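You operate a simulated robot arm through the tools that you are given. There is no shell and no other tool.

You are at the controls of a simulated robot arm. One attempt, no reset.

TASK
Load the coiler with the orange rope.
Fine: blue holder on the turntable, pegs up, rope end in the holder's socket, guide arm in.

It is judged by the outcome, as a careful person would: the job done as asked, and still so three seconds after it is handed in. It fails if anything else is knocked over, pushed out of place, dropped, spilled or broken.

THE ROBOT
A 6-joint arm with a fingered hand, fixed in place. Base frame: the origin is at the foot of the arm, x ahead of it, y to its left, z up. Readings come in cm, degrees, newtons and seconds.
With the tool pointing down near the work surface it reaches from about 32 to 82 cm from the base axis. Its first joint turns from -166.0 to 166.0 degrees. Payload 4 kg.
Tool frame: the origin (TCP) lies between the finger pads and is the grasp point; the fingertips stand 2.6 cm ahead of it; z points along the fingers, y is the line along which they close. The gripper opens to 13.2 cm. The gripper's body begins 7.3 cm behind the TCP. The gripper is a hand of 5 fingers: y runs from the thumb to the fingers, the wrist lies at [0, 0, -23.9] in the tool frame.
Orientation is told as [roll, pitch, yaw] about the base's x, y, z axes, in that order, counted from this pose: with the fingers straight down and closing along the base's y, the tool's x points along the base's -x, its y along +y and its z along -z.

THE INTERFACE
- The arm moves only by the tool nudge_tool. Its argument "increments" is a list that holds one entry, the list of rows, each a list of 6 numbers: the shift along the tool's x, y, z in cm, then the turn, a rotation vector about the tool's x, y, z in degrees. In form: [[[dx, dy, dz, wx, wy, wz], ...]]. A call has 1 to 20 rows; each row shifts and turns the commanded pose from where the row before left it, along the tool's axes as they then stand. A row lasts 0.2 s, in which the tool goes at most 5 cm and 8.6 degrees; a call with a longer step from one row to the next is refused whole. Where a pose cannot be reached the arm comes as near as it can. A force on the tool above 90 N (or 10 N above the force at the start of the call, whichever is more), or a blocked arm, ends the call early, and 0.2 s more pass. In this call time passes only in rows, and 0.2 s behind the last. The reply holds the time, the measured pose of the TCP, the force on the tool along the base axes, the opening and the grip force, in the units named above and with some noise, with the torque about the TCP (base axes, N m) and any sound that the robot's microphone picked up, and new pictures: "views" is both (left out), scene, wrist or none.
- Cameras (640 x 400 px; columns grow to the right, rows downward): "scene" is fixed at [40.07, 50.06, 145.02]; the picture's right is [-0.98, -0.21, 0.00], its down [-0.15, 0.74, -0.66] and it looks along [0.14, -0.65, -0.75] (base axes); focal length 214 px, centre (320, 200). "wrist" rides on the gripper at [8.5, 0.2, -9.7] in the tool frame; the picture's right is [-0.02, 1.00, 0.00], its down [-0.75, -0.01, -0.66] and it looks along [-0.66, -0.01, 0.75] (tool axes); focal length 270 px, centre (320, 200). There is no depth. A picture from a camera that has moved, and an enlarged one, comes with that camera's place and axes in the base frame and with its lens.
- move_fingers(finger1, finger2, finger3, finger4, thumb_bend): sets how far each is bent, from 0 (flat) to 100 (curled in); at 30 the hand is open as for a grip, at 70 the pads meet at the TCP. One left out holds its place. A second passes; each finger stops where it meets its share of the squeeze, and holds until it gets a number again. It is the only way to open and close the hand. It gives what a move gives, with no picture; readings hold the bend of each and the force on the fingers (four entries, about 0 where the hand has none), thumb and palm.
- inspect(camera, box): a new picture of the part [left, top, right, bottom] of that camera's present view, enlarged. No time passes.
- job_done(): hands the job in; it is judged then, once.

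Nothing tells you positions but the pictures and the camera data. Unless the task says otherwise, let go and move clear before handing in.

The tools are called after "Call:" as name(argument=value, ...) on one line, values as JSON. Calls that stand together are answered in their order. nudge_tool: Moves the arm, as the interface text tells. Its arguments: {"type":"object","properties":{"increments":{"type":"array"},"views":{"type":"string","enum":["both","scene","wrist","none"]}},"required":["increments"]} The other tools are called the same way: move_fingers (finger1, finger2, finger3, finger4, thumb_bend) moves the fingers one by one; inspect (camera, box) takes an enlarged picture of a part of a camera's view; job_done () hands the job in.

At the start:

```text
time: 0.0
position: [37.63, 19.43, 125.72]
ee_rot: [0.0, 0.0, -0.1]
wrist_force: [-0.4, 0.3, -0.6]
moment: [0.0, 0.04, 0.03]
width: 13.19
gripper_force: 0.1
shape: jaw
bend: [30.0, 30.0, 30.0, 30.0, 30.0]
finger forces: [0.0, 0.0, 0.1, 0.1, 0.0, 0.0]
```

scene: 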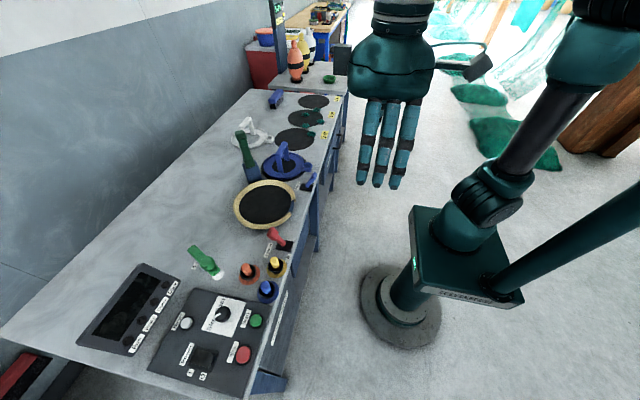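
wrist: 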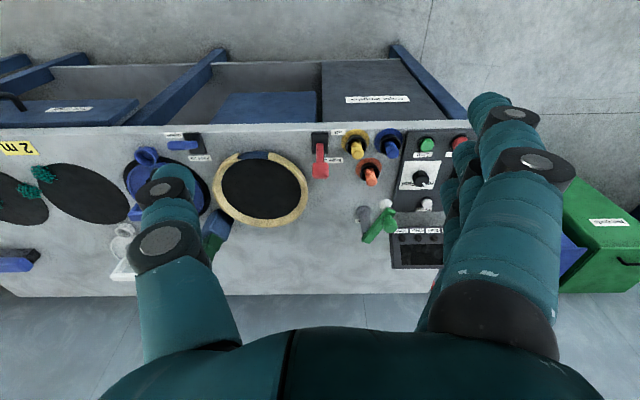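

I see a workbench with a turntable, a blue holder, a control panel and some other parts. I'll look closer at the pictures before moving anything.

Call:
inspect(camera="scene", box=[200, 80, 360, 180])

Call:
inspect(camera="scene", box=[180, 160, 340, 260])

Call:
inspect(camera="scene", box=[70, 250, 310, 400])

Call:
inspect(camera="scene", box=[230, 0, 390, 100])

Call:
inspect(camera="wrist", box=[80, 100, 320, 250])

Call:
inspect(camera="wrist", box=[300, 100, 480, 280])

```text
4.00 times, centred on (280, 130) of scene
camera zoom: at [40.07, 50.06, 145.02], right [-0.98, -0.21, 0.0], down [-0.15, 0.74, -0.66], along [0.14, -0.65, -0.75], focal length 858 px, centre (480, 480)
```

zoom: 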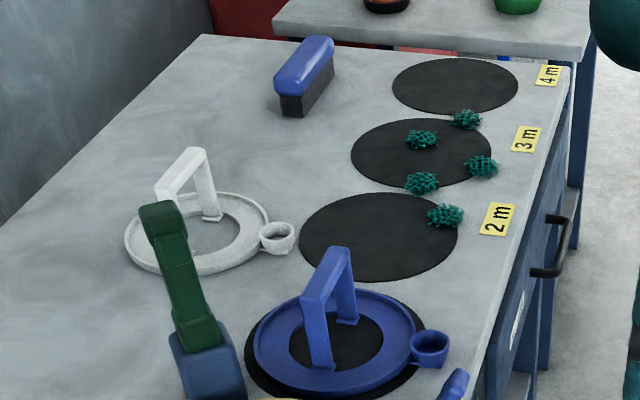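

```text
4.00 times, centred on (260, 210) of scene
camera zoom: at [40.07, 50.06, 145.02], right [-0.98, -0.21, 0.0], down [-0.15, 0.74, -0.66], along [0.14, -0.65, -0.75], focal length 858 px, centre (560, 160)
```

zoom: 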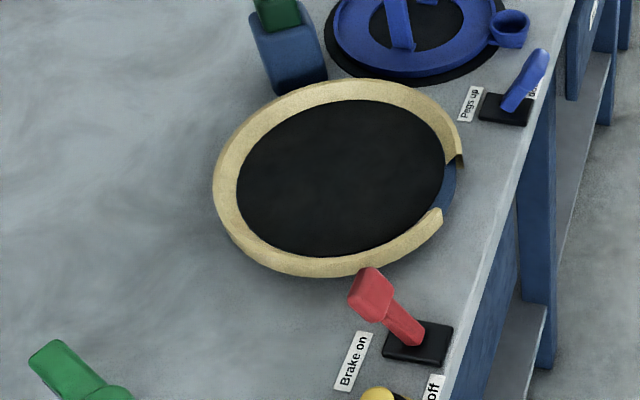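

```text
2.67 times, centred on (190, 325) of scene
camera zoom: at [40.07, 50.06, 145.02], right [-0.98, -0.21, 0.0], down [-0.15, 0.74, -0.66], along [0.14, -0.65, -0.75], focal length 572 px, centre (667, -133)
```

zoom: 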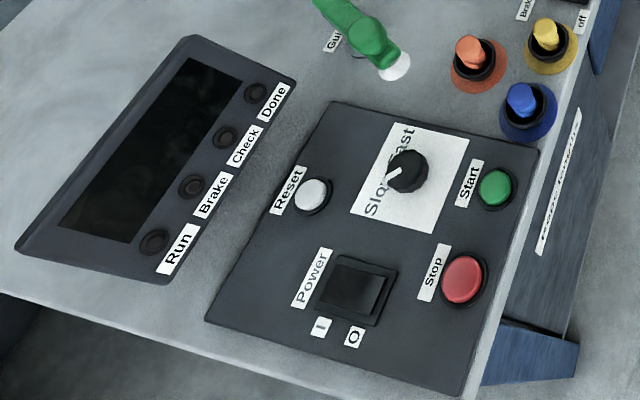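

```text
4.00 times, centred on (310, 50) of scene
camera zoom: at [40.07, 50.06, 145.02], right [-0.98, -0.21, 0.0], down [-0.15, 0.74, -0.66], along [0.14, -0.65, -0.75], focal length 858 px, centre (360, 800)
```

zoom: 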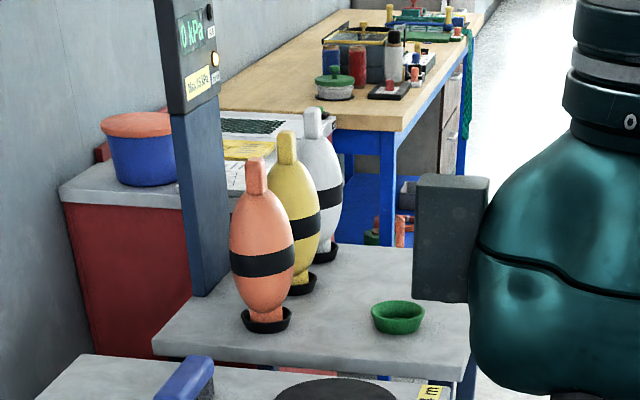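

```text
2.67 times, centred on (200, 175) of wrist
camera zoom: at [29.28, 19.53, 135.51], right [0.02, 1.0, 0.0], down [0.75, -0.02, 0.66], along [0.66, -0.01, -0.75], focal length 721 px, centre (640, 267)
```

zoom: 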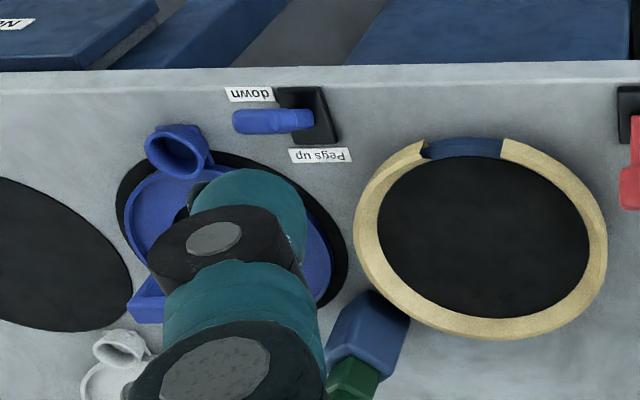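

```text
2.22 times, centred on (390, 190) of wrist
camera zoom: at [29.28, 19.53, 135.51], right [0.02, 1.0, 0.0], down [0.75, -0.02, 0.66], along [0.66, -0.01, -0.75], focal length 601 px, centre (164, 222)
```

zoom: 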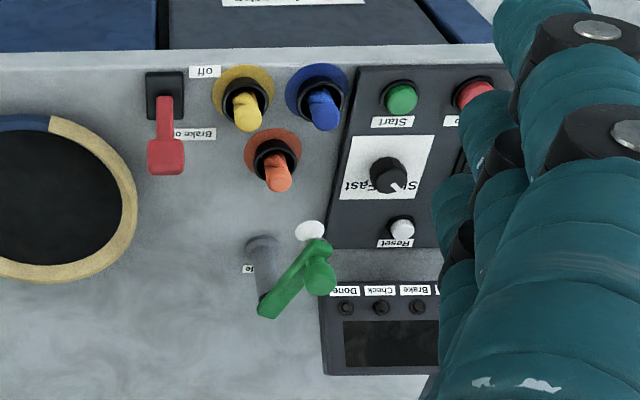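

The turntable (beige rim, black disc) looks to be near [69, 5, 86]. I'll zoom in on each important item to read the labels and shapes.

Call:
inspect(camera="scene", box=[228, 120, 324, 180])

Call:
inspect(camera="scene", box=[224, 170, 320, 230])

Call:
inspect(camera="scene", box=[180, 225, 300, 305])

Call:
inspect(camera="wrist", box=[330, 120, 430, 260])

Call:
inspect(camera="wrist", box=[100, 110, 320, 280])

```text
6.67 times, centred on (276, 150) of scene
camera zoom: at [40.07, 50.06, 145.02], right [-0.98, -0.21, 0.0], down [-0.15, 0.74, -0.66], along [0.14, -0.65, -0.75], focal length 1430 px, centre (613, 533)
```

zoom: 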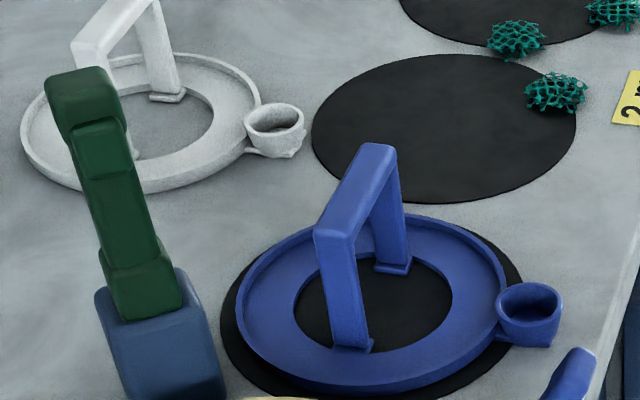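

```text
6.67 times, centred on (272, 200) of scene
camera zoom: at [40.07, 50.06, 145.02], right [-0.98, -0.21, 0.0], down [-0.15, 0.74, -0.66], along [0.14, -0.65, -0.75], focal length 1430 px, centre (640, 200)
```

zoom: 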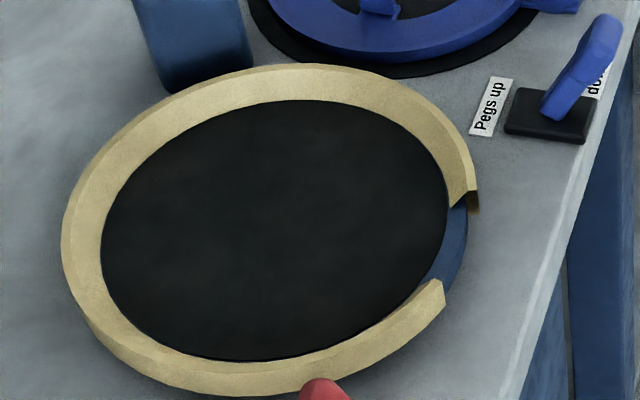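

```text
5.00 times, centred on (240, 265) of scene
camera zoom: at [40.07, 50.06, 145.02], right [-0.98, -0.21, 0.0], down [-0.15, 0.74, -0.66], along [0.14, -0.65, -0.75], focal length 1072 px, centre (720, -125)
```

zoom: 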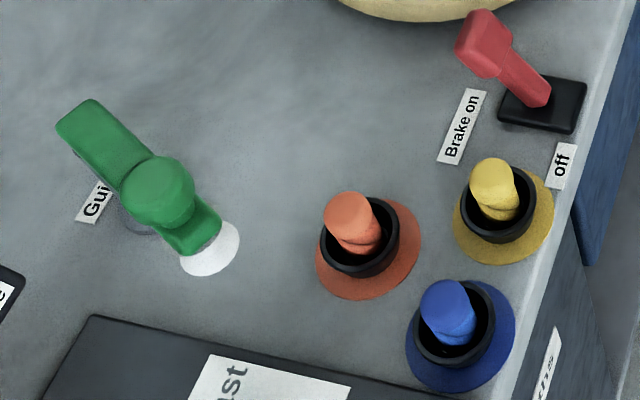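

```text
2.86 times, centred on (380, 190) of wrist
camera zoom: at [29.28, 19.53, 135.51], right [0.02, 1.0, 0.0], down [0.75, -0.02, 0.66], along [0.66, -0.01, -0.75], focal length 772 px, centre (149, 229)
```

zoom: 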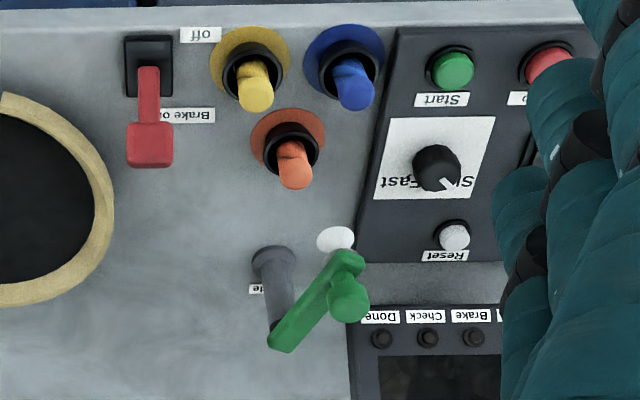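

```text
2.35 times, centred on (210, 195) of wrist
camera zoom: at [29.28, 19.53, 135.51], right [0.02, 1.0, 0.0], down [0.75, -0.02, 0.66], along [0.66, -0.01, -0.75], focal length 636 px, centre (579, 212)
```

zoom: 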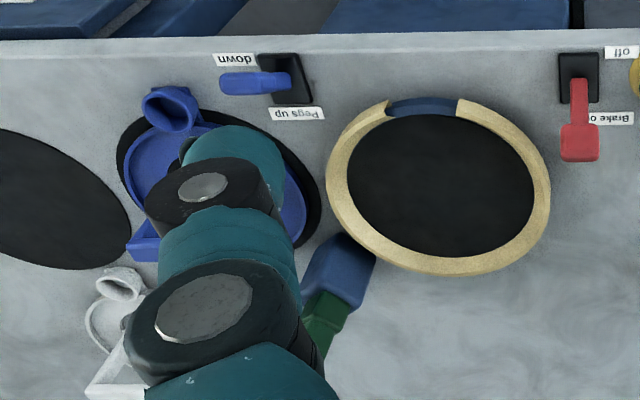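

The turntable is centred near [69.5, 5, 86] with its rim gap facing -x. The blue holder is at about [70, -17.5] with its handle along y, the orange rope end at about [65, 30, 89], and the guide post near [79, 30]. I'll bring the wrist camera closer to the guide arm and rope ends to check them.

Call:
nudge_tool(increments=[[[-3, 1.5, 2, 0, 0, 0], [-3, 1.5, 2, 0, 0, 0], [-3, 1.5, 2, 0, 0, 0], [-3, 1.5, 2, 0, 0, 0]]], views="both")

```text
time: 1.0
position: [49.79, 25.37, 117.64]
ee_rot: [0.0, -0.1, 0.0]
wrist_force: [0.0, -0.3, 0.4]
moment: [0.03, -0.01, -0.02]
width: 13.19
gripper_force: 0.0
shape: jaw
bend: [30.0, 30.0, 30.0, 30.0, 30.0]
finger forces: [0.1, 0.1, 0.0, 0.0, 0.1, 0.0]
camera wrist: at [41.34, 25.53, 127.43], right [0.02, 1.0, 0.0], down [0.75, -0.02, 0.66], along [0.66, -0.01, -0.75], focal length 270 px, centre (320, 200)
```

scene: 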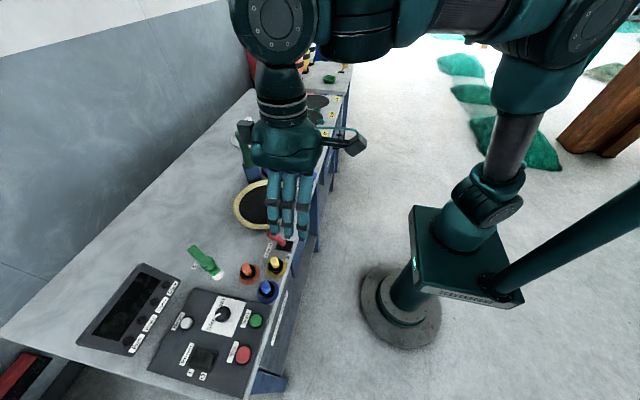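
wrist: 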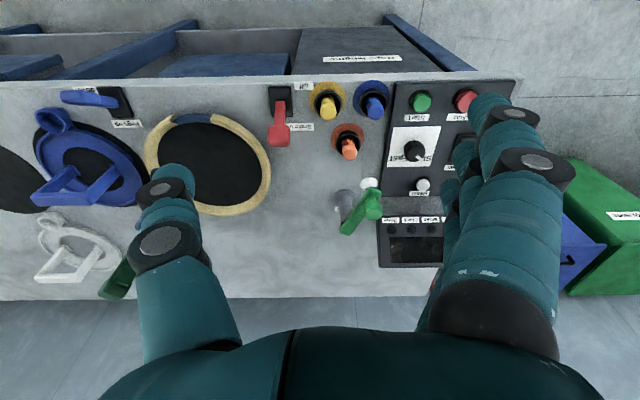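

Now the wrist camera sees both the rope ends and the holder. I'll zoom in on these.

Call:
inspect(camera="wrist", box=[310, 80, 470, 280])

Call:
inspect(camera="wrist", box=[0, 75, 280, 250])

Call:
inspect(camera="wrist", box=[310, 150, 410, 250])

Call:
inspect(camera="wrist", box=[20, 160, 220, 310])

```text
2.00 times, centred on (390, 180) of wrist
camera zoom: at [41.34, 25.53, 127.43], right [0.02, 1.0, 0.0], down [0.75, -0.02, 0.66], along [0.66, -0.01, -0.75], focal length 541 px, centre (180, 240)
```

zoom: 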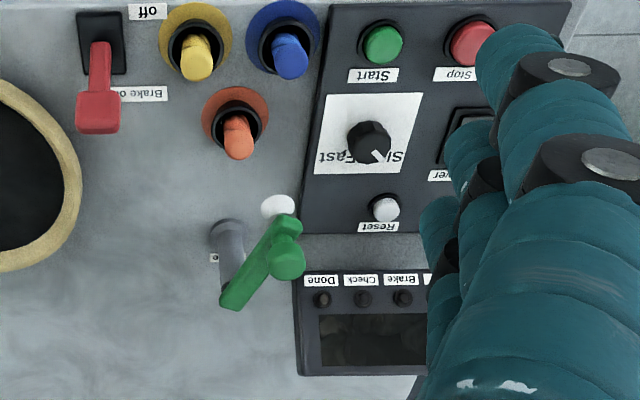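

```text
2.29 times, centred on (140, 162) of wrist
camera zoom: at [41.34, 25.53, 127.43], right [0.02, 1.0, 0.0], down [0.75, -0.02, 0.66], along [0.66, -0.01, -0.75], focal length 618 px, centre (731, 286)
```

zoom: 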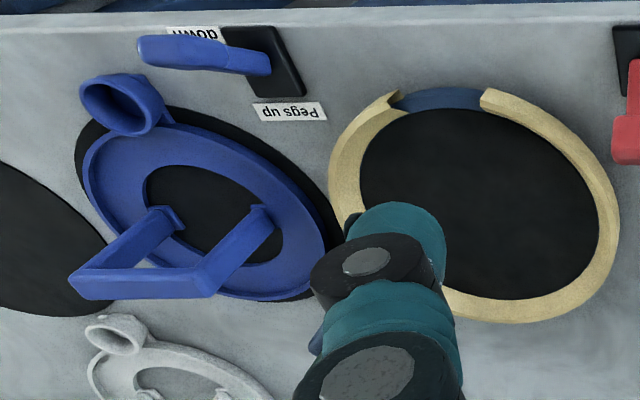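

```text
4.00 times, centred on (360, 200) of wrist
camera zoom: at [41.34, 25.53, 127.43], right [0.02, 1.0, 0.0], down [0.75, -0.02, 0.66], along [0.66, -0.01, -0.75], focal length 1081 px, centre (160, 200)
```

zoom: 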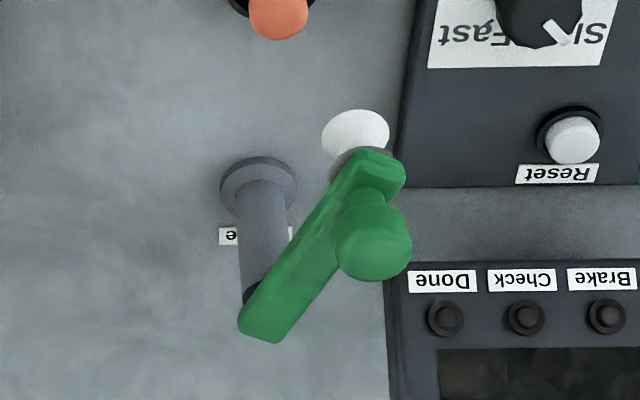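

```text
2.67 times, centred on (120, 235) of wrist
camera zoom: at [41.34, 25.53, 127.43], right [0.02, 1.0, 0.0], down [0.75, -0.02, 0.66], along [0.66, -0.01, -0.75], focal length 721 px, centre (853, 107)
```

zoom: 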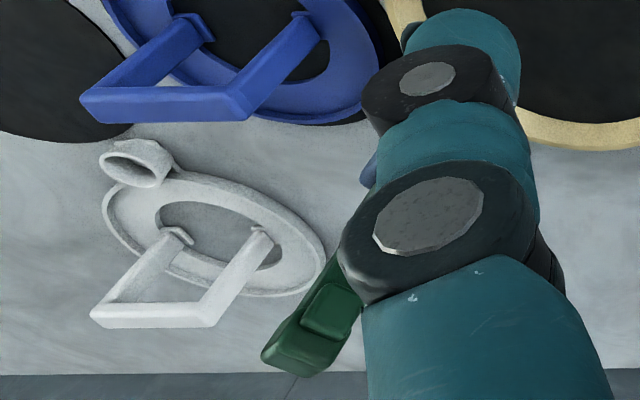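

The holder's cup and the rim's gap both face -x, so the holder only needs to be shifted about 22 cm in +y. I'll turn the hand by 90° about the vertical, so the fingers close across the handle with the thumb on the far side.

Call:
nudge_tool(increments=[[[0, 0, 0, 0, 0, -8.5], [0, 0, 0, 0, 0, -8.5], [0, 0, 0, 0, 0, -8.5], [0, 0, 0, 0, 0, -8.5], [0, 0, 0, 0, 0, -8.5], [0, 0, 0, 0, 0, -8.5], [0, 0, 0, 0, 0, -8.5], [0, 0, 0, 0, 0, -8.5], [0, 0, 0, 0, 0, -8.5], [0, 0, 0, 0, 0, -8.5], [0, 0, 0, 0, 0, -5]]], views="both")

```text
time: 3.4
position: [49.75, 25.4, 117.67]
ee_rot: [0.0, 0.0, 90.2]
wrist_force: [1.0, -0.1, 0.1]
moment: [0.0, 0.0, -0.01]
width: 13.15
gripper_force: 0.1
shape: jaw
bend: [30.0, 30.0, 30.0, 30.0, 30.0]
finger forces: [0.1, 0.0, 0.0, 0.0, 0.0, 0.1]
camera wrist: at [49.63, 16.88, 127.52], right [-1.0, 0.02, 0.0], down [0.01, 0.75, 0.66], along [0.01, 0.66, -0.75], focal length 270 px, centre (320, 200)
```

scene: 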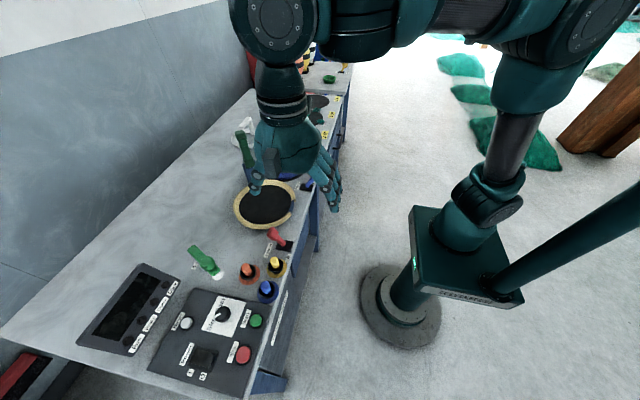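
wrist: 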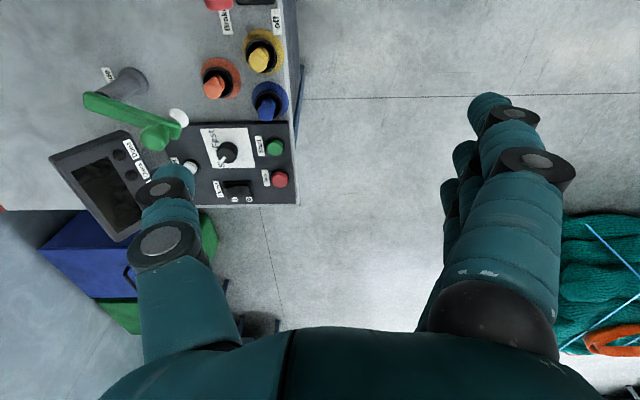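

The rotation worked. Next I'll move over the blue holder at a safe height.

Call:
nudge_tool(increments=[[[4.24, -2.0, 0.97, 0, 0, 0], [4.24, -2.0, 0.97, 0, 0, 0], [4.24, -2.0, 0.97, 0, 0, 0], [4.24, -2.0, 0.97, 0, 0, 0], [4.24, -2.0, 0.97, 0, 0, 0], [4.24, -2.0, 0.97, 0, 0, 0], [4.24, -2.0, 0.97, 0, 0, 0], [4.24, -2.0, 0.97, 0, 0, 0], [4.24, -2.0, 0.97, 0, 0, 0], [4.24, -2.0, 0.97, 0, 0, 0]]], views="both")

```text
time: 5.6
position: [70.12, -16.33, 109.01]
ee_rot: [-0.3, 0.5, 90.0]
wrist_force: [-0.1, 0.1, 0.7]
moment: [-0.01, -0.01, 0.02]
width: 13.15
gripper_force: 0.0
shape: jaw
bend: [30.0, 30.0, 30.0, 30.0, 30.0]
finger forces: [0.0, 0.1, 0.0, 0.1, 0.0, 0.1]
out of reach, approached as far as the arm can: row 6, 7, 8, 10
camera wrist: at [69.91, -24.77, 118.78], right [-1.0, 0.02, 0.0], down [0.01, 0.76, 0.65], along [0.02, 0.65, -0.76], focal length 270 px, centre (320, 200)
```

scene: 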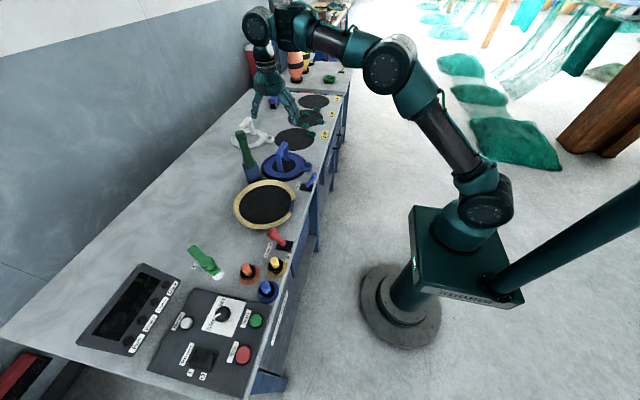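
wrist: 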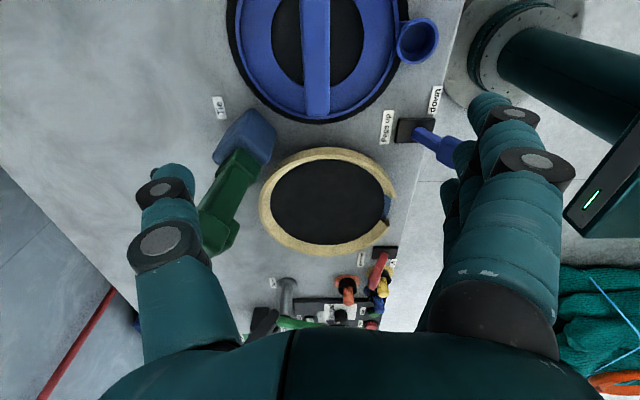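

The hand is above the holder and the handle lines up with the image centre column. I'll zoom to check the handle's extents and the socket.

Call:
inspect(camera="wrist", box=[200, 0, 480, 175])

Call:
inspect(camera="wrist", box=[200, 120, 440, 340])

Call:
inspect(camera="scene", box=[220, 60, 340, 190])

```text
2.29 times, centred on (340, 88) of wrist
camera zoom: at [69.91, -24.77, 118.78], right [-1.0, 0.02, 0.0], down [0.01, 0.76, 0.65], along [0.02, 0.65, -0.76], focal length 618 px, centre (274, 457)
```

zoom: 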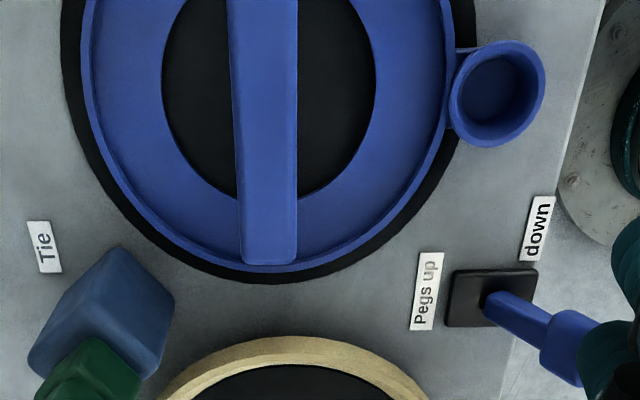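

```text
1.82 times, centred on (320, 230) of wrist
camera zoom: at [69.91, -24.77, 118.78], right [-1.0, 0.02, 0.0], down [0.01, 0.76, 0.65], along [0.02, 0.65, -0.76], focal length 491 px, centre (320, 146)
```

zoom: 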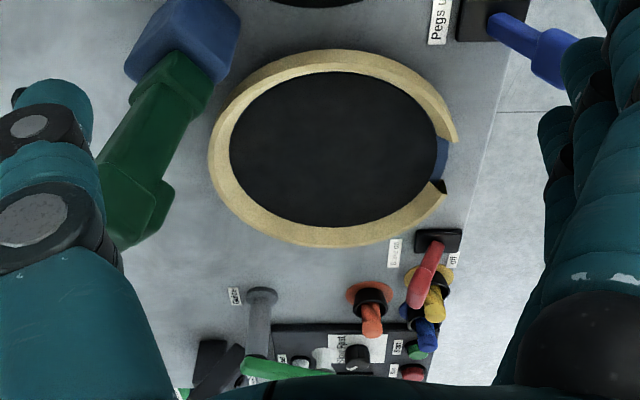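

```text
3.08 times, centred on (280, 125) of scene
camera zoom: at [40.07, 50.06, 145.02], right [-0.98, -0.21, 0.0], down [-0.15, 0.74, -0.66], along [0.14, -0.65, -0.75], focal length 660 px, centre (443, 431)
```

zoom: 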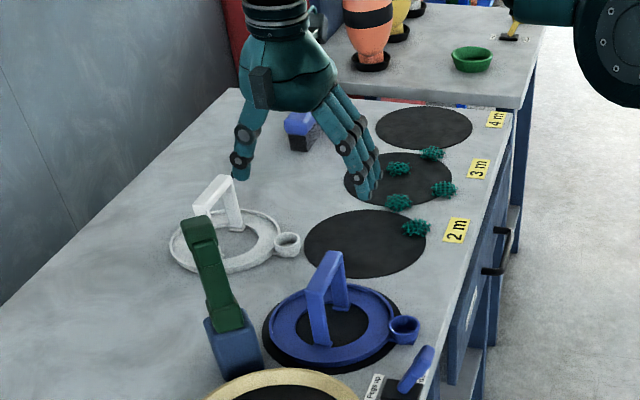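

The lever leans toward "down" (-x side), so it will need pushing toward +x. For exact alignment I'll back up a little toward -y and lower, so that the whole holder is in the wrist view.

Call:
nudge_tool(increments=[[[2.8, 0.1, 2.3, 0, 0, 0], [2.8, 0.1, 2.3, 0, 0, 0], [2.9, 0.1, 2.4, 0, 0, 0]]], views="wrist")

Call:
inspect(camera="wrist", box=[160, 0, 480, 200])

```text
time: 6.4
position: [69.63, -24.7, 101.98]
ee_rot: [-0.1, 0.1, 90.0]
wrist_force: [1.3, -0.3, -0.3]
moment: [0.02, 0.02, -0.01]
width: 13.15
gripper_force: 0.2
shape: jaw
bend: [30.0, 30.0, 30.0, 30.0, 30.0]
finger forces: [0.0, 0.0, 0.0, 0.0, 0.0, 0.0]
camera wrist: at [69.52, -33.12, 111.75], right [-1.0, 0.02, 0.0], down [0.02, 0.75, 0.66], along [0.01, 0.66, -0.75], focal length 270 px, centre (320, 200)
```

wrist: 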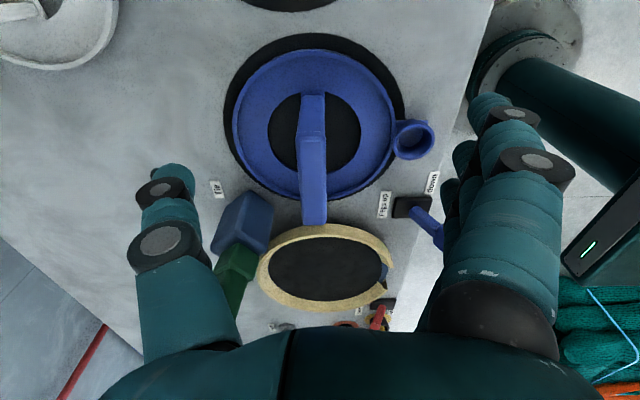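

```text
2.00 times, centred on (320, 100) of wrist
camera zoom: at [69.52, -33.12, 111.75], right [-1.0, 0.02, 0.0], down [0.02, 0.75, 0.66], along [0.01, 0.66, -0.75], focal length 541 px, centre (320, 400)
```

zoom: 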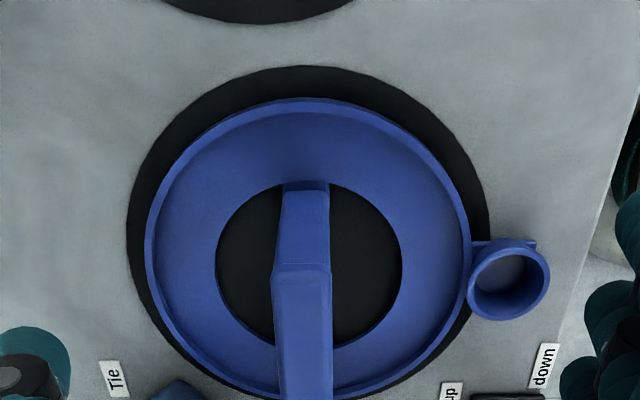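

The holder centre comes out near [70.35, -18.5], with its handle bar top at z≈93.2, 2.2 cm wide. I'll zoom on the turntable from here too.

Call:
inspect(camera="wrist", box=[240, 210, 416, 320])

Call:
inspect(camera="scene", box=[226, 170, 306, 220])

```text
3.64 times, centred on (328, 265) of wrist
camera zoom: at [69.52, -33.12, 111.75], right [-1.0, 0.02, 0.0], down [0.02, 0.75, 0.66], along [0.01, 0.66, -0.75], focal length 983 px, centre (291, -36)
```

zoom: 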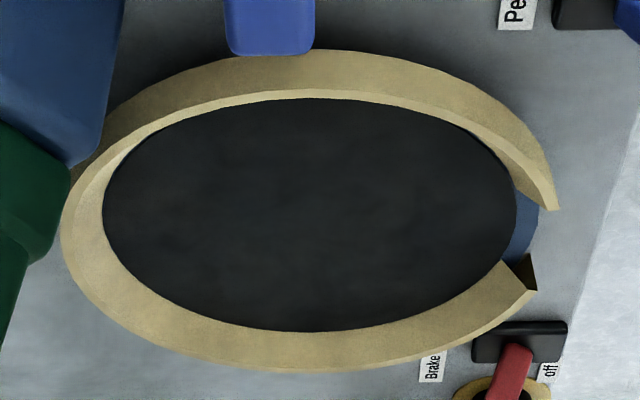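

```text
8.00 times, centred on (266, 195) of scene
camera zoom: at [40.07, 50.06, 145.02], right [-0.98, -0.21, 0.0], down [-0.15, 0.74, -0.66], along [0.14, -0.65, -0.75], focal length 1716 px, centre (752, 240)
```

zoom: 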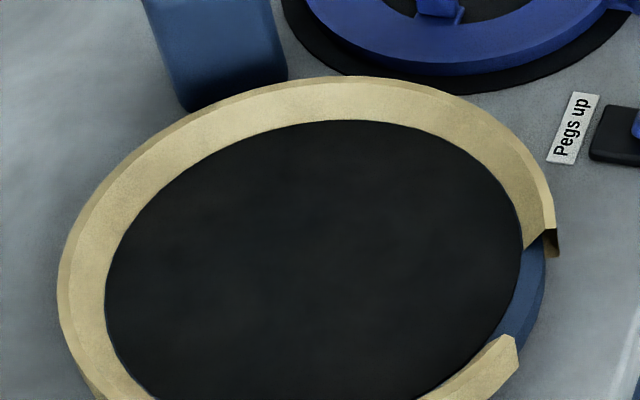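

I'll do the same view over the turntable (exactly 22.5 cm further in +y), detouring to smaller x so as to stay clear of the tall green "Tie" lever.

Call:
nudge_tool(increments=[[[-3, 3, 0, 0, 0, 0], [-3, 3, 0, 0, 0, 0], [-3, 3, 0, 0, 0, 0], [-4.5, 0, 0, 0, 0, 0], [-4.5, 0, 0, 0, 0, 0], [-1.5, -3, 0, 0, 0, 0], [-1.5, -3, 0, 0, 0, 0], [-1.5, -3, 0, 0, 0, 0]]], views="wrist")

Call:
inspect(camera="wrist", box=[160, 0, 480, 200])

Call:
inspect(camera="wrist", box=[240, 170, 440, 350])

```text
time: 8.2
position: [75.34, -3.82, 106.02]
ee_rot: [-0.3, 0.6, 90.0]
wrist_force: [0.2, 0.0, 0.4]
moment: [-0.01, 0.05, -0.02]
width: 13.18
gripper_force: 0.0
shape: jaw
bend: [30.0, 30.0, 30.0, 30.0, 30.0]
finger forces: [0.0, 0.1, 0.0, 0.1, 0.1, 0.1]
out of reach, approached as far as the arm can: row 2, 3, 4, 5
camera wrist: at [75.02, -12.22, 115.99], right [-1.0, 0.02, -0.01], down [0.01, 0.76, 0.65], along [0.02, 0.65, -0.76], focal length 270 px, centre (320, 200)
```

wrist: 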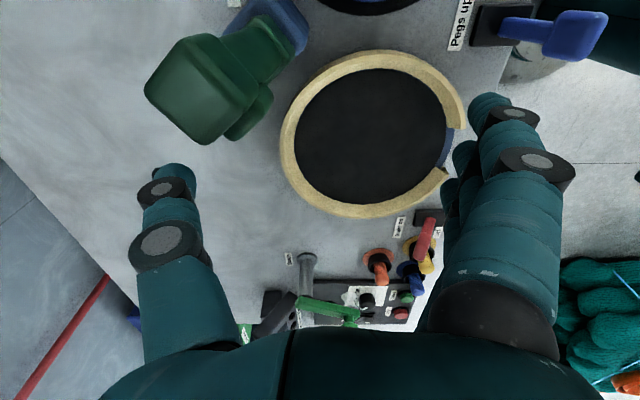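

```text
2.00 times, centred on (320, 100) of wrist
camera zoom: at [75.02, -12.22, 115.99], right [-1.0, 0.02, -0.01], down [0.01, 0.76, 0.65], along [0.02, 0.65, -0.76], focal length 541 px, centre (320, 400)
```

zoom: 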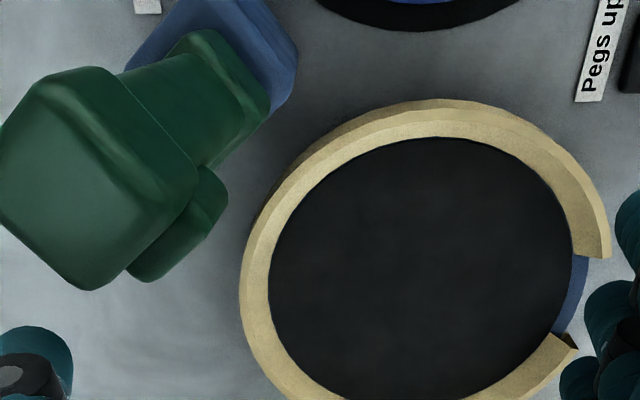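

```text
2.22 times, centred on (340, 260) of wrist
camera zoom: at [75.02, -12.22, 115.99], right [-1.0, 0.02, -0.01], down [0.01, 0.76, 0.65], along [0.02, 0.65, -0.76], focal length 601 px, centre (276, 67)
```

zoom: 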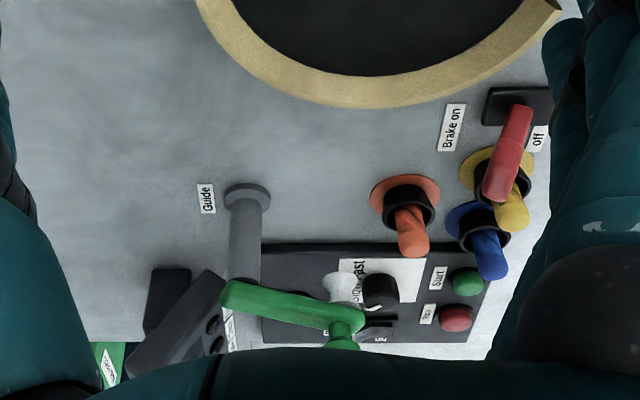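

The arm was clamped in part of that path and ended up at x=75, nearer to the green lever than planned, but nothing was touched. I'll move away from the lever with small steps and learn how the reach limit behaves.

Call:
nudge_tool(increments=[[[-2, 1, 0, 0, 0, 0], [-1, 2, 0, 0, 0, 0], [0, 2.5, 0, 0, 0, 0]]], views="both")

Call:
inspect(camera="scene", box=[200, 60, 400, 220])

```text
time: 9.0
position: [70.26, -0.58, 106.33]
ee_rot: [0.0, -0.1, 90.0]
wrist_force: [-0.1, -0.5, 0.2]
moment: [-0.02, -0.03, -0.01]
width: 13.2
gripper_force: 0.0
shape: jaw
bend: [30.0, 30.0, 30.0, 30.0, 30.0]
finger forces: [0.0, 0.1, 0.0, 0.0, 0.0, 0.1]
camera wrist: at [70.09, -9.2, 116.03], right [-1.0, 0.02, 0.0], down [0.02, 0.75, 0.66], along [0.02, 0.66, -0.75], focal length 270 px, centre (320, 200)
```

scene: 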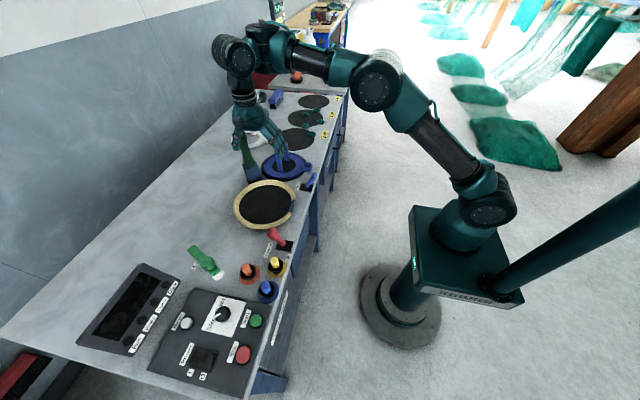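
wrist: 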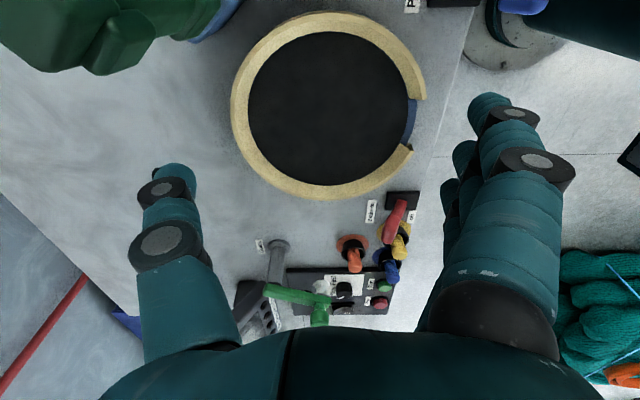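

```text
2.50 times, centred on (300, 140) of scene
camera zoom: at [40.07, 50.06, 145.02], right [-0.98, -0.21, 0.0], down [-0.15, 0.74, -0.66], along [0.14, -0.65, -0.75], focal length 536 px, centre (370, 350)
```

zoom: 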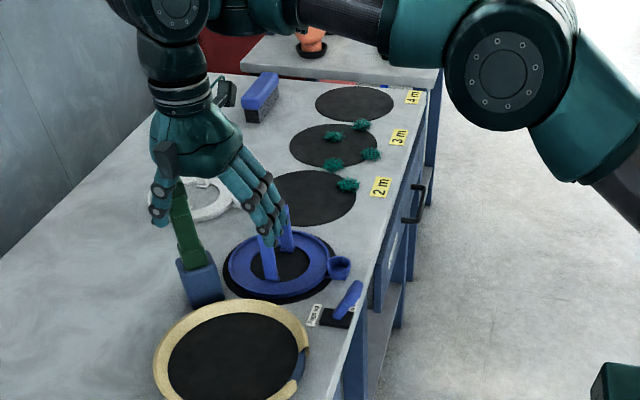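

Moving worked smoothly here, and the green lever is untouched. The turntable is fully in view now, so I'll zoom to measure its centre and gap.

Call:
inspect(camera="wrist", box=[210, 0, 450, 210])

Call:
inspect(camera="wrist", box=[380, 70, 440, 170])

```text
1.90 times, centred on (330, 105) of wrist
camera zoom: at [70.09, -9.2, 116.03], right [-1.0, 0.02, 0.0], down [0.02, 0.75, 0.66], along [0.02, 0.66, -0.75], focal length 515 px, centre (301, 381)
```

zoom: 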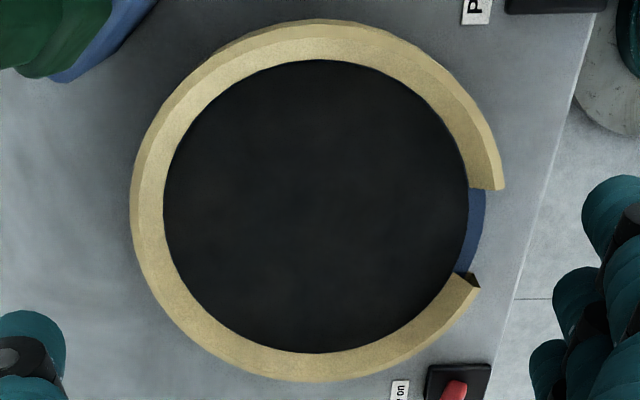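

```text
4.00 times, centred on (410, 120) of wrist
camera zoom: at [70.09, -9.2, 116.03], right [-1.0, 0.02, 0.0], down [0.02, 0.75, 0.66], along [0.02, 0.66, -0.75], focal length 1081 px, centre (-40, 520)
```

zoom: 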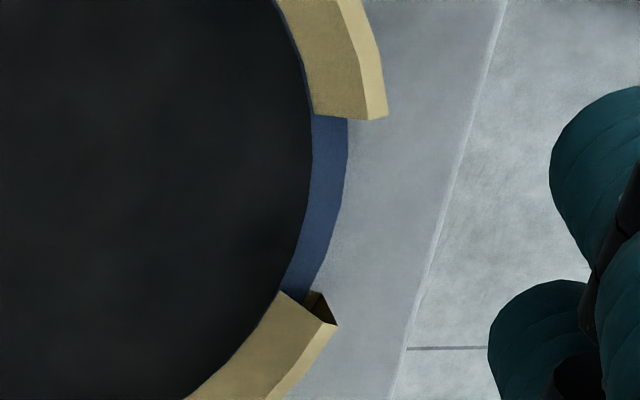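

Turntable centre measured: [69.4, 4.8], floor z≈86.6, gap facing -x; holder centre ≈ [70.45, -18.7], resting on the table at z≈84. To carry the holder past the green lever I need smaller x, so I'll test moving inward here with small steps.

Call:
nudge_tool(increments=[[[0, 2, 0, 0, 0, 0], [0, 2, 0, 0, 0, 0], [0, 2, 0, 0, 0, 0], [0, 2, 0, 0, 0, 0]]], views="none")

Call:
move_fingers(thumb_bend=60)

```text
time: 10.0
position: [64.96, -0.64, 108.69]
ee_rot: [0.3, 0.0, 89.9]
wrist_force: [-0.3, 0.2, -0.2]
moment: [0.02, -0.01, 0.01]
width: 13.18
gripper_force: 0.1
shape: jaw
bend: [30.0, 30.0, 30.0, 30.0, 30.0]
finger forces: [0.1, 0.0, 0.0, 0.0, 0.0, 0.0]
out of reach, approached as far as the arm can: row 2, 3, 4
```

```text
time: 11.0
position: [65.04, -0.58, 108.81]
ee_rot: [0.3, 0.0, 89.9]
wrist_force: [-0.3, 0.1, 0.2]
moment: [0.01, 0.0, 0.0]
width: 9.12
gripper_force: 0.1
shape: fingers
bend: [30.0, 30.0, 30.0, 30.0, 60.0]
finger forces: [0.0, 0.1, 0.0, 0.0, 0.0, 0.1]
```

The arm resists going inward and rises instead, so some joint limit is in play. I'll look at the arm's configuration in the scene view.

Call:
inspect(camera="scene", box=[200, 0, 640, 320])

Call:
nudge_tool(increments=[[[0, -1, 2, 0, 0, 0], [0, -1, 2, 0, 0, 0], [0, -1, 2, 0, 0, 0]]], views="both")

```text
1.25 times, centred on (420, 160) of scene
camera zoom: at [40.07, 50.06, 145.02], right [-0.98, -0.21, 0.0], down [-0.15, 0.74, -0.66], along [0.14, -0.65, -0.75], focal length 268 px, centre (195, 250)
```

zoom: 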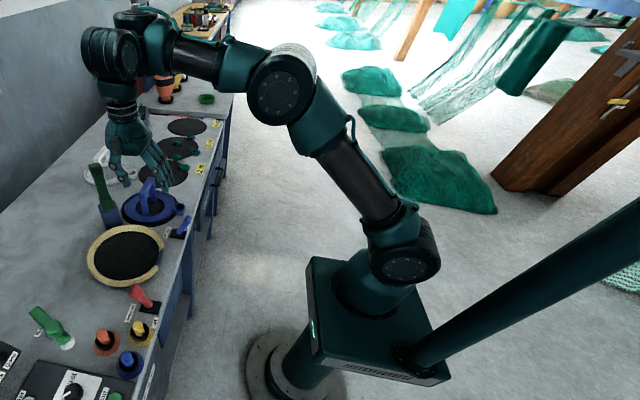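

```text
time: 11.8
position: [68.9, -0.75, 103.57]
ee_rot: [0.2, 0.0, 89.9]
wrist_force: [0.0, 0.0, 0.0]
moment: [0.04, 0.0, -0.02]
width: 9.11
gripper_force: 0.1
shape: fingers
bend: [30.0, 30.0, 30.0, 30.0, 60.0]
finger forces: [0.0, 0.0, 0.0, 0.0, 0.0, 0.0]
out of reach, approached as far as the arm can: row 1, 2, 3
camera wrist: at [68.84, -9.25, 113.22], right [-1.0, 0.02, 0.0], down [0.02, 0.75, 0.66], along [0.01, 0.66, -0.75], focal length 270 px, centre (320, 200)
```

scene: 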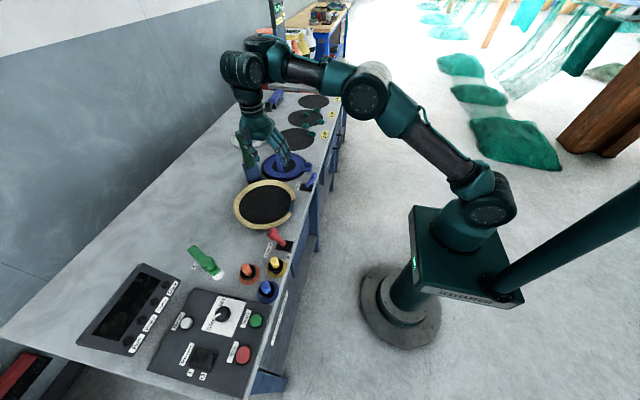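
wrist: 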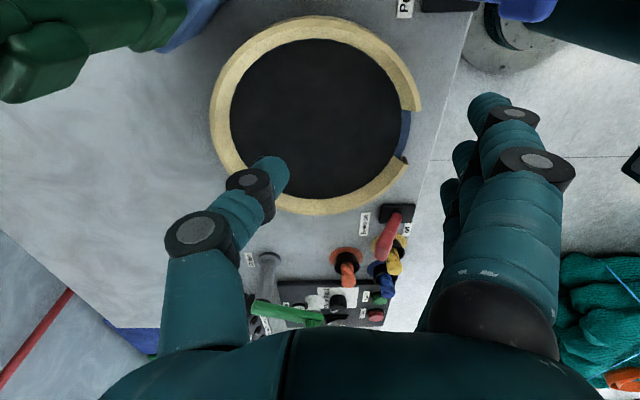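

The arm config is clear: it's limited along a curve. I'll check whether the limit depends on the hand's yaw by turning back somewhat and trying to move inward.

Call:
nudge_tool(increments=[[[0, 0, 0, 0, 0, 8.5], [0, 0, 0, 0, 0, 8.5], [0, 0, 0, 0, 0, 8.5], [0, 0, 0, 0, 0, 8.5], [0, 0, 0, 0, 0, 8.5], [0, 0, 0, 0, 0, 2.5]]], views="none")

Call:
nudge_tool(increments=[[[1.41, 1.41, 0, 0, 0, 0], [1.41, 1.41, 0, 0, 0, 0]]], views="scene")

```text
time: 13.2
position: [69.03, -0.81, 103.53]
ee_rot: [0.0, 0.1, 44.8]
wrist_force: [0.2, 1.5, -0.5]
moment: [-0.01, 0.0, -0.02]
width: 9.14
gripper_force: 0.2
shape: fingers
bend: [30.0, 30.0, 30.0, 30.0, 60.0]
finger forces: [0.0, 0.0, 0.0, 0.0, 0.0, 0.0]
```

```text
time: 13.8
position: [67.83, -1.02, 105.27]
ee_rot: [0.2, 0.2, 44.9]
wrist_force: [0.0, -0.5, 1.1]
moment: [0.01, -0.02, 0.0]
width: 9.13
gripper_force: 0.0
shape: fingers
bend: [30.0, 30.0, 30.0, 30.0, 60.0]
finger forces: [0.0, 0.0, 0.0, 0.0, 0.1, 0.1]
out of reach, approached as far as the arm can: row 1, 2
```

scene: 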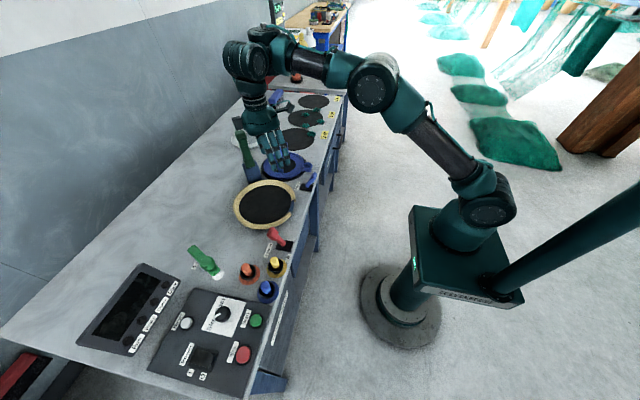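

The limit doesn't depend on yaw, so it comes from the arm's own joints. I'll look at the wrist joints closely.

Call:
inspect(camera="scene", box=[200, 10, 420, 150])

Call:
inspect(camera="scene", box=[380, 90, 560, 320])

```text
2.86 times, centred on (310, 80) of scene
camera zoom: at [40.07, 50.06, 145.02], right [-0.98, -0.21, 0.0], down [-0.15, 0.74, -0.66], along [0.14, -0.65, -0.75], focal length 613 px, centre (349, 543)
```

zoom: 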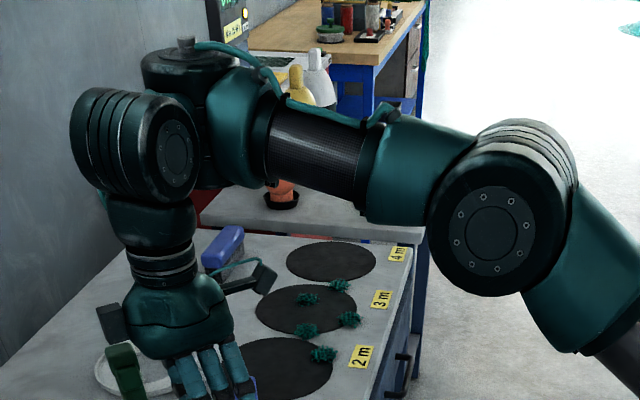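

```text
1.74 times, centred on (470, 205) of scene
camera zoom: at [40.07, 50.06, 145.02], right [-0.98, -0.21, 0.0], down [-0.15, 0.74, -0.66], along [0.14, -0.65, -0.75], focal length 373 px, centre (59, 191)
```

zoom: 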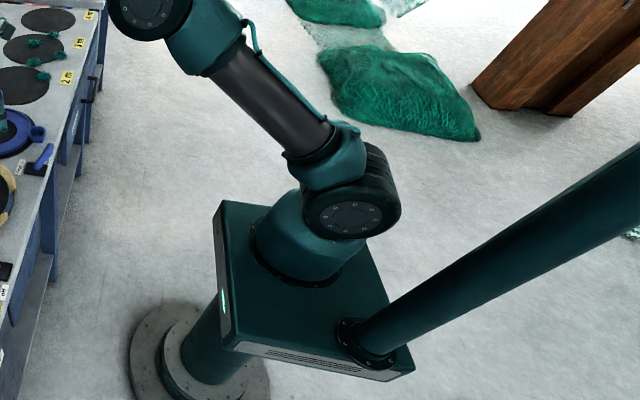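

The limit seems to be a wrist-pitch limit, not a reach limit. I'll turn back to yaw 90° and test whether tilting the hand slightly (fingers toward the base) frees the inward range.

Call:
nudge_tool(increments=[[[0, 0, 0, 0, 0, -8.5], [0, 0, 0, 0, 0, -8.5], [0, 0, 0, 0, 0, -8.5], [0, 0, 0, 0, 0, -8.5], [0, 0, 0, 0, 0, -8.5], [0, 0, 0, 0, 0, -2.6]]], views="none")

Call:
nudge_tool(increments=[[[0, 0, 0, -5, 0, 0], [0, 0, 0, -5, 0, 0], [0, 0, 0, -5, 0, 0]]], views="none")

Call:
nudge_tool(increments=[[[0, 1.5, 0, 0, 0, 0], [0, 1.5, 0, 0, 0, 0]]], views="none")

```text
time: 15.2
position: [67.73, -0.7, 105.44]
ee_rot: [0.1, 0.1, 90.2]
wrist_force: [-0.5, 0.2, -0.2]
moment: [-0.01, 0.0, 0.0]
width: 9.13
gripper_force: 0.0
shape: fingers
bend: [30.0, 30.0, 30.0, 30.0, 60.0]
finger forces: [0.1, 0.0, 0.0, 0.1, 0.0, 0.0]
```

```text
time: 16.0
position: [67.12, -0.82, 105.01]
ee_rot: [14.8, 1.0, 90.4]
wrist_force: [0.2, 0.8, 0.0]
moment: [0.0, 0.02, 0.0]
width: 9.12
gripper_force: 0.1
shape: fingers
bend: [30.0, 30.0, 30.0, 30.0, 60.0]
finger forces: [0.0, 0.0, 0.0, 0.0, 0.0, 0.0]
out of reach, approached as far as the arm can: row 3
```

```text
time: 16.6
position: [64.22, -1.06, 105.7]
ee_rot: [14.9, 0.3, 90.0]
wrist_force: [0.9, -0.1, 0.0]
moment: [0.0, 0.07, -0.02]
width: 9.12
gripper_force: 0.0
shape: fingers
bend: [30.0, 30.0, 30.0, 30.0, 60.0]
finger forces: [0.0, 0.0, 0.0, 0.1, 0.0, 0.0]
```

Tilting freed some range. I'll keep testing inward to see how far it goes.

Call:
nudge_tool(increments=[[[0, 1.93, 0.52, 0, 0, 0], [0, 1.93, 0.52, 0, 0, 0], [0, 1.93, 0.52, 0, 0, 0]]], views="none")

Call:
nudge_tool(increments=[[[0, 0, 0, -5, 0, 0], [0, 0, 0, -5, 0, 0], [0, 0, 0, -5, 0, 0], [0, 0, 0, -5, 0, 0]]], views="scene")

```text
time: 17.4
position: [58.09, -1.06, 105.74]
ee_rot: [15.0, -0.1, 90.0]
wrist_force: [0.8, -0.1, -0.2]
moment: [-0.02, 0.01, 0.02]
width: 9.13
gripper_force: 0.0
shape: fingers
bend: [30.0, 30.0, 30.0, 30.0, 60.0]
finger forces: [0.2, 0.0, 0.1, 0.0, 0.0, 0.0]
```

```text
time: 18.4
position: [57.21, -2.39, 104.15]
ee_rot: [34.7, 1.5, 90.5]
wrist_force: [-0.1, 0.2, 0.5]
moment: [0.02, -0.02, 0.0]
width: 9.1
gripper_force: 0.1
shape: fingers
bend: [30.0, 30.0, 30.0, 30.0, 60.0]
finger forces: [0.0, 0.0, 0.1, 0.0, 0.0, 0.1]
out of reach, approached as far as the arm can: row 1, 2, 3, 4
```

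scene: 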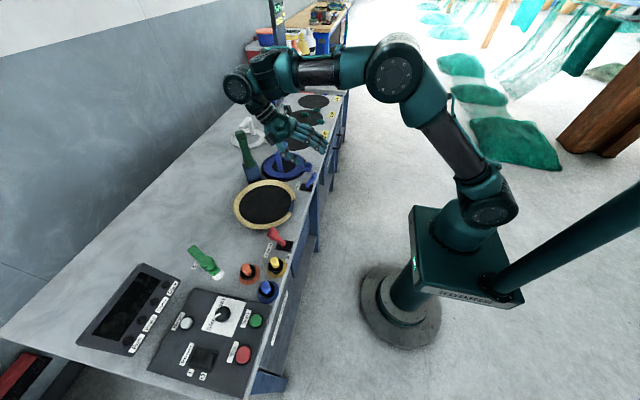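

Tilting the hand inward does free the range, so this is a wrist-joint limit. I'll zoom in to understand the wrist's current configuration.

Call:
inspect(camera="scene", box=[200, 30, 360, 180])

Call:
nudge_tool(increments=[[[0, 0, -1, 5, 0, 0], [0, 0, -1, 5, 0, 0], [0, 0, -1, 5, 0, 0], [0, 0, -1, 5, 0, 0]]], views="scene")

Call:
inspect(camera="scene", box=[200, 0, 440, 150])

```text
2.67 times, centred on (280, 105) of scene
camera zoom: at [40.07, 50.06, 145.02], right [-0.98, -0.21, 0.0], down [-0.15, 0.74, -0.66], along [0.14, -0.65, -0.75], focal length 572 px, centre (427, 453)
```

zoom: 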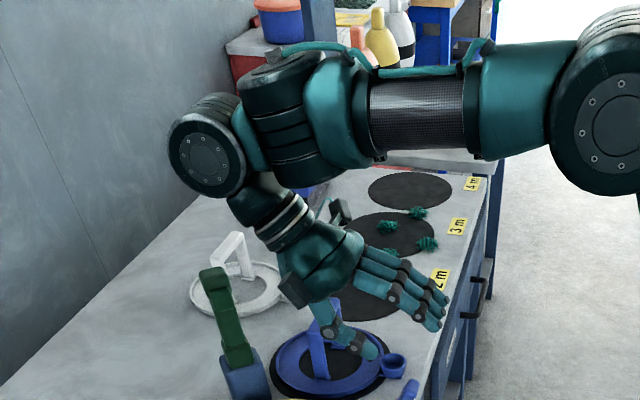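

```text
time: 19.4
position: [58.69, -2.63, 107.34]
ee_rot: [14.9, 0.1, 90.1]
wrist_force: [0.1, 0.0, 0.5]
moment: [0.0, -0.01, 0.03]
width: 9.13
gripper_force: 0.2
shape: fingers
bend: [30.0, 30.0, 30.0, 30.0, 60.0]
finger forces: [0.0, 0.1, 0.1, 0.0, 0.0, 0.0]
out of reach, approached as far as the arm can: row 1
```

scene: 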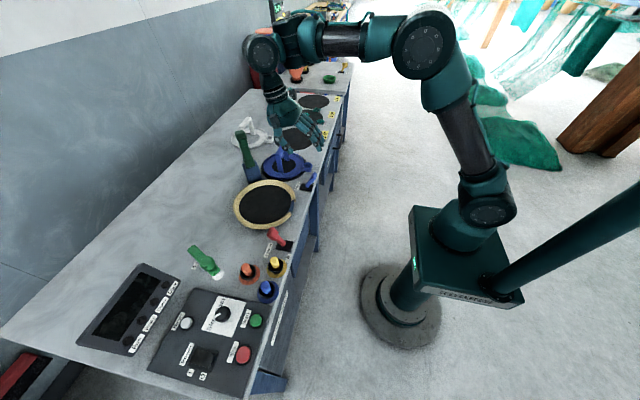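

```text
2.67 times, centred on (320, 75) of scene
camera zoom: at [40.07, 50.06, 145.02], right [-0.98, -0.21, 0.0], down [-0.15, 0.74, -0.66], along [0.14, -0.65, -0.75], focal length 572 px, centre (320, 533)
```

zoom: 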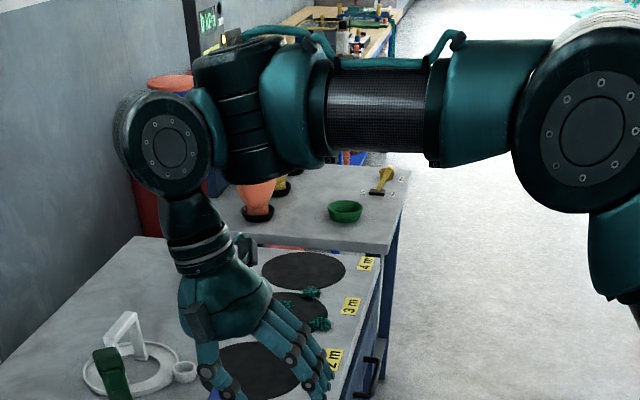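

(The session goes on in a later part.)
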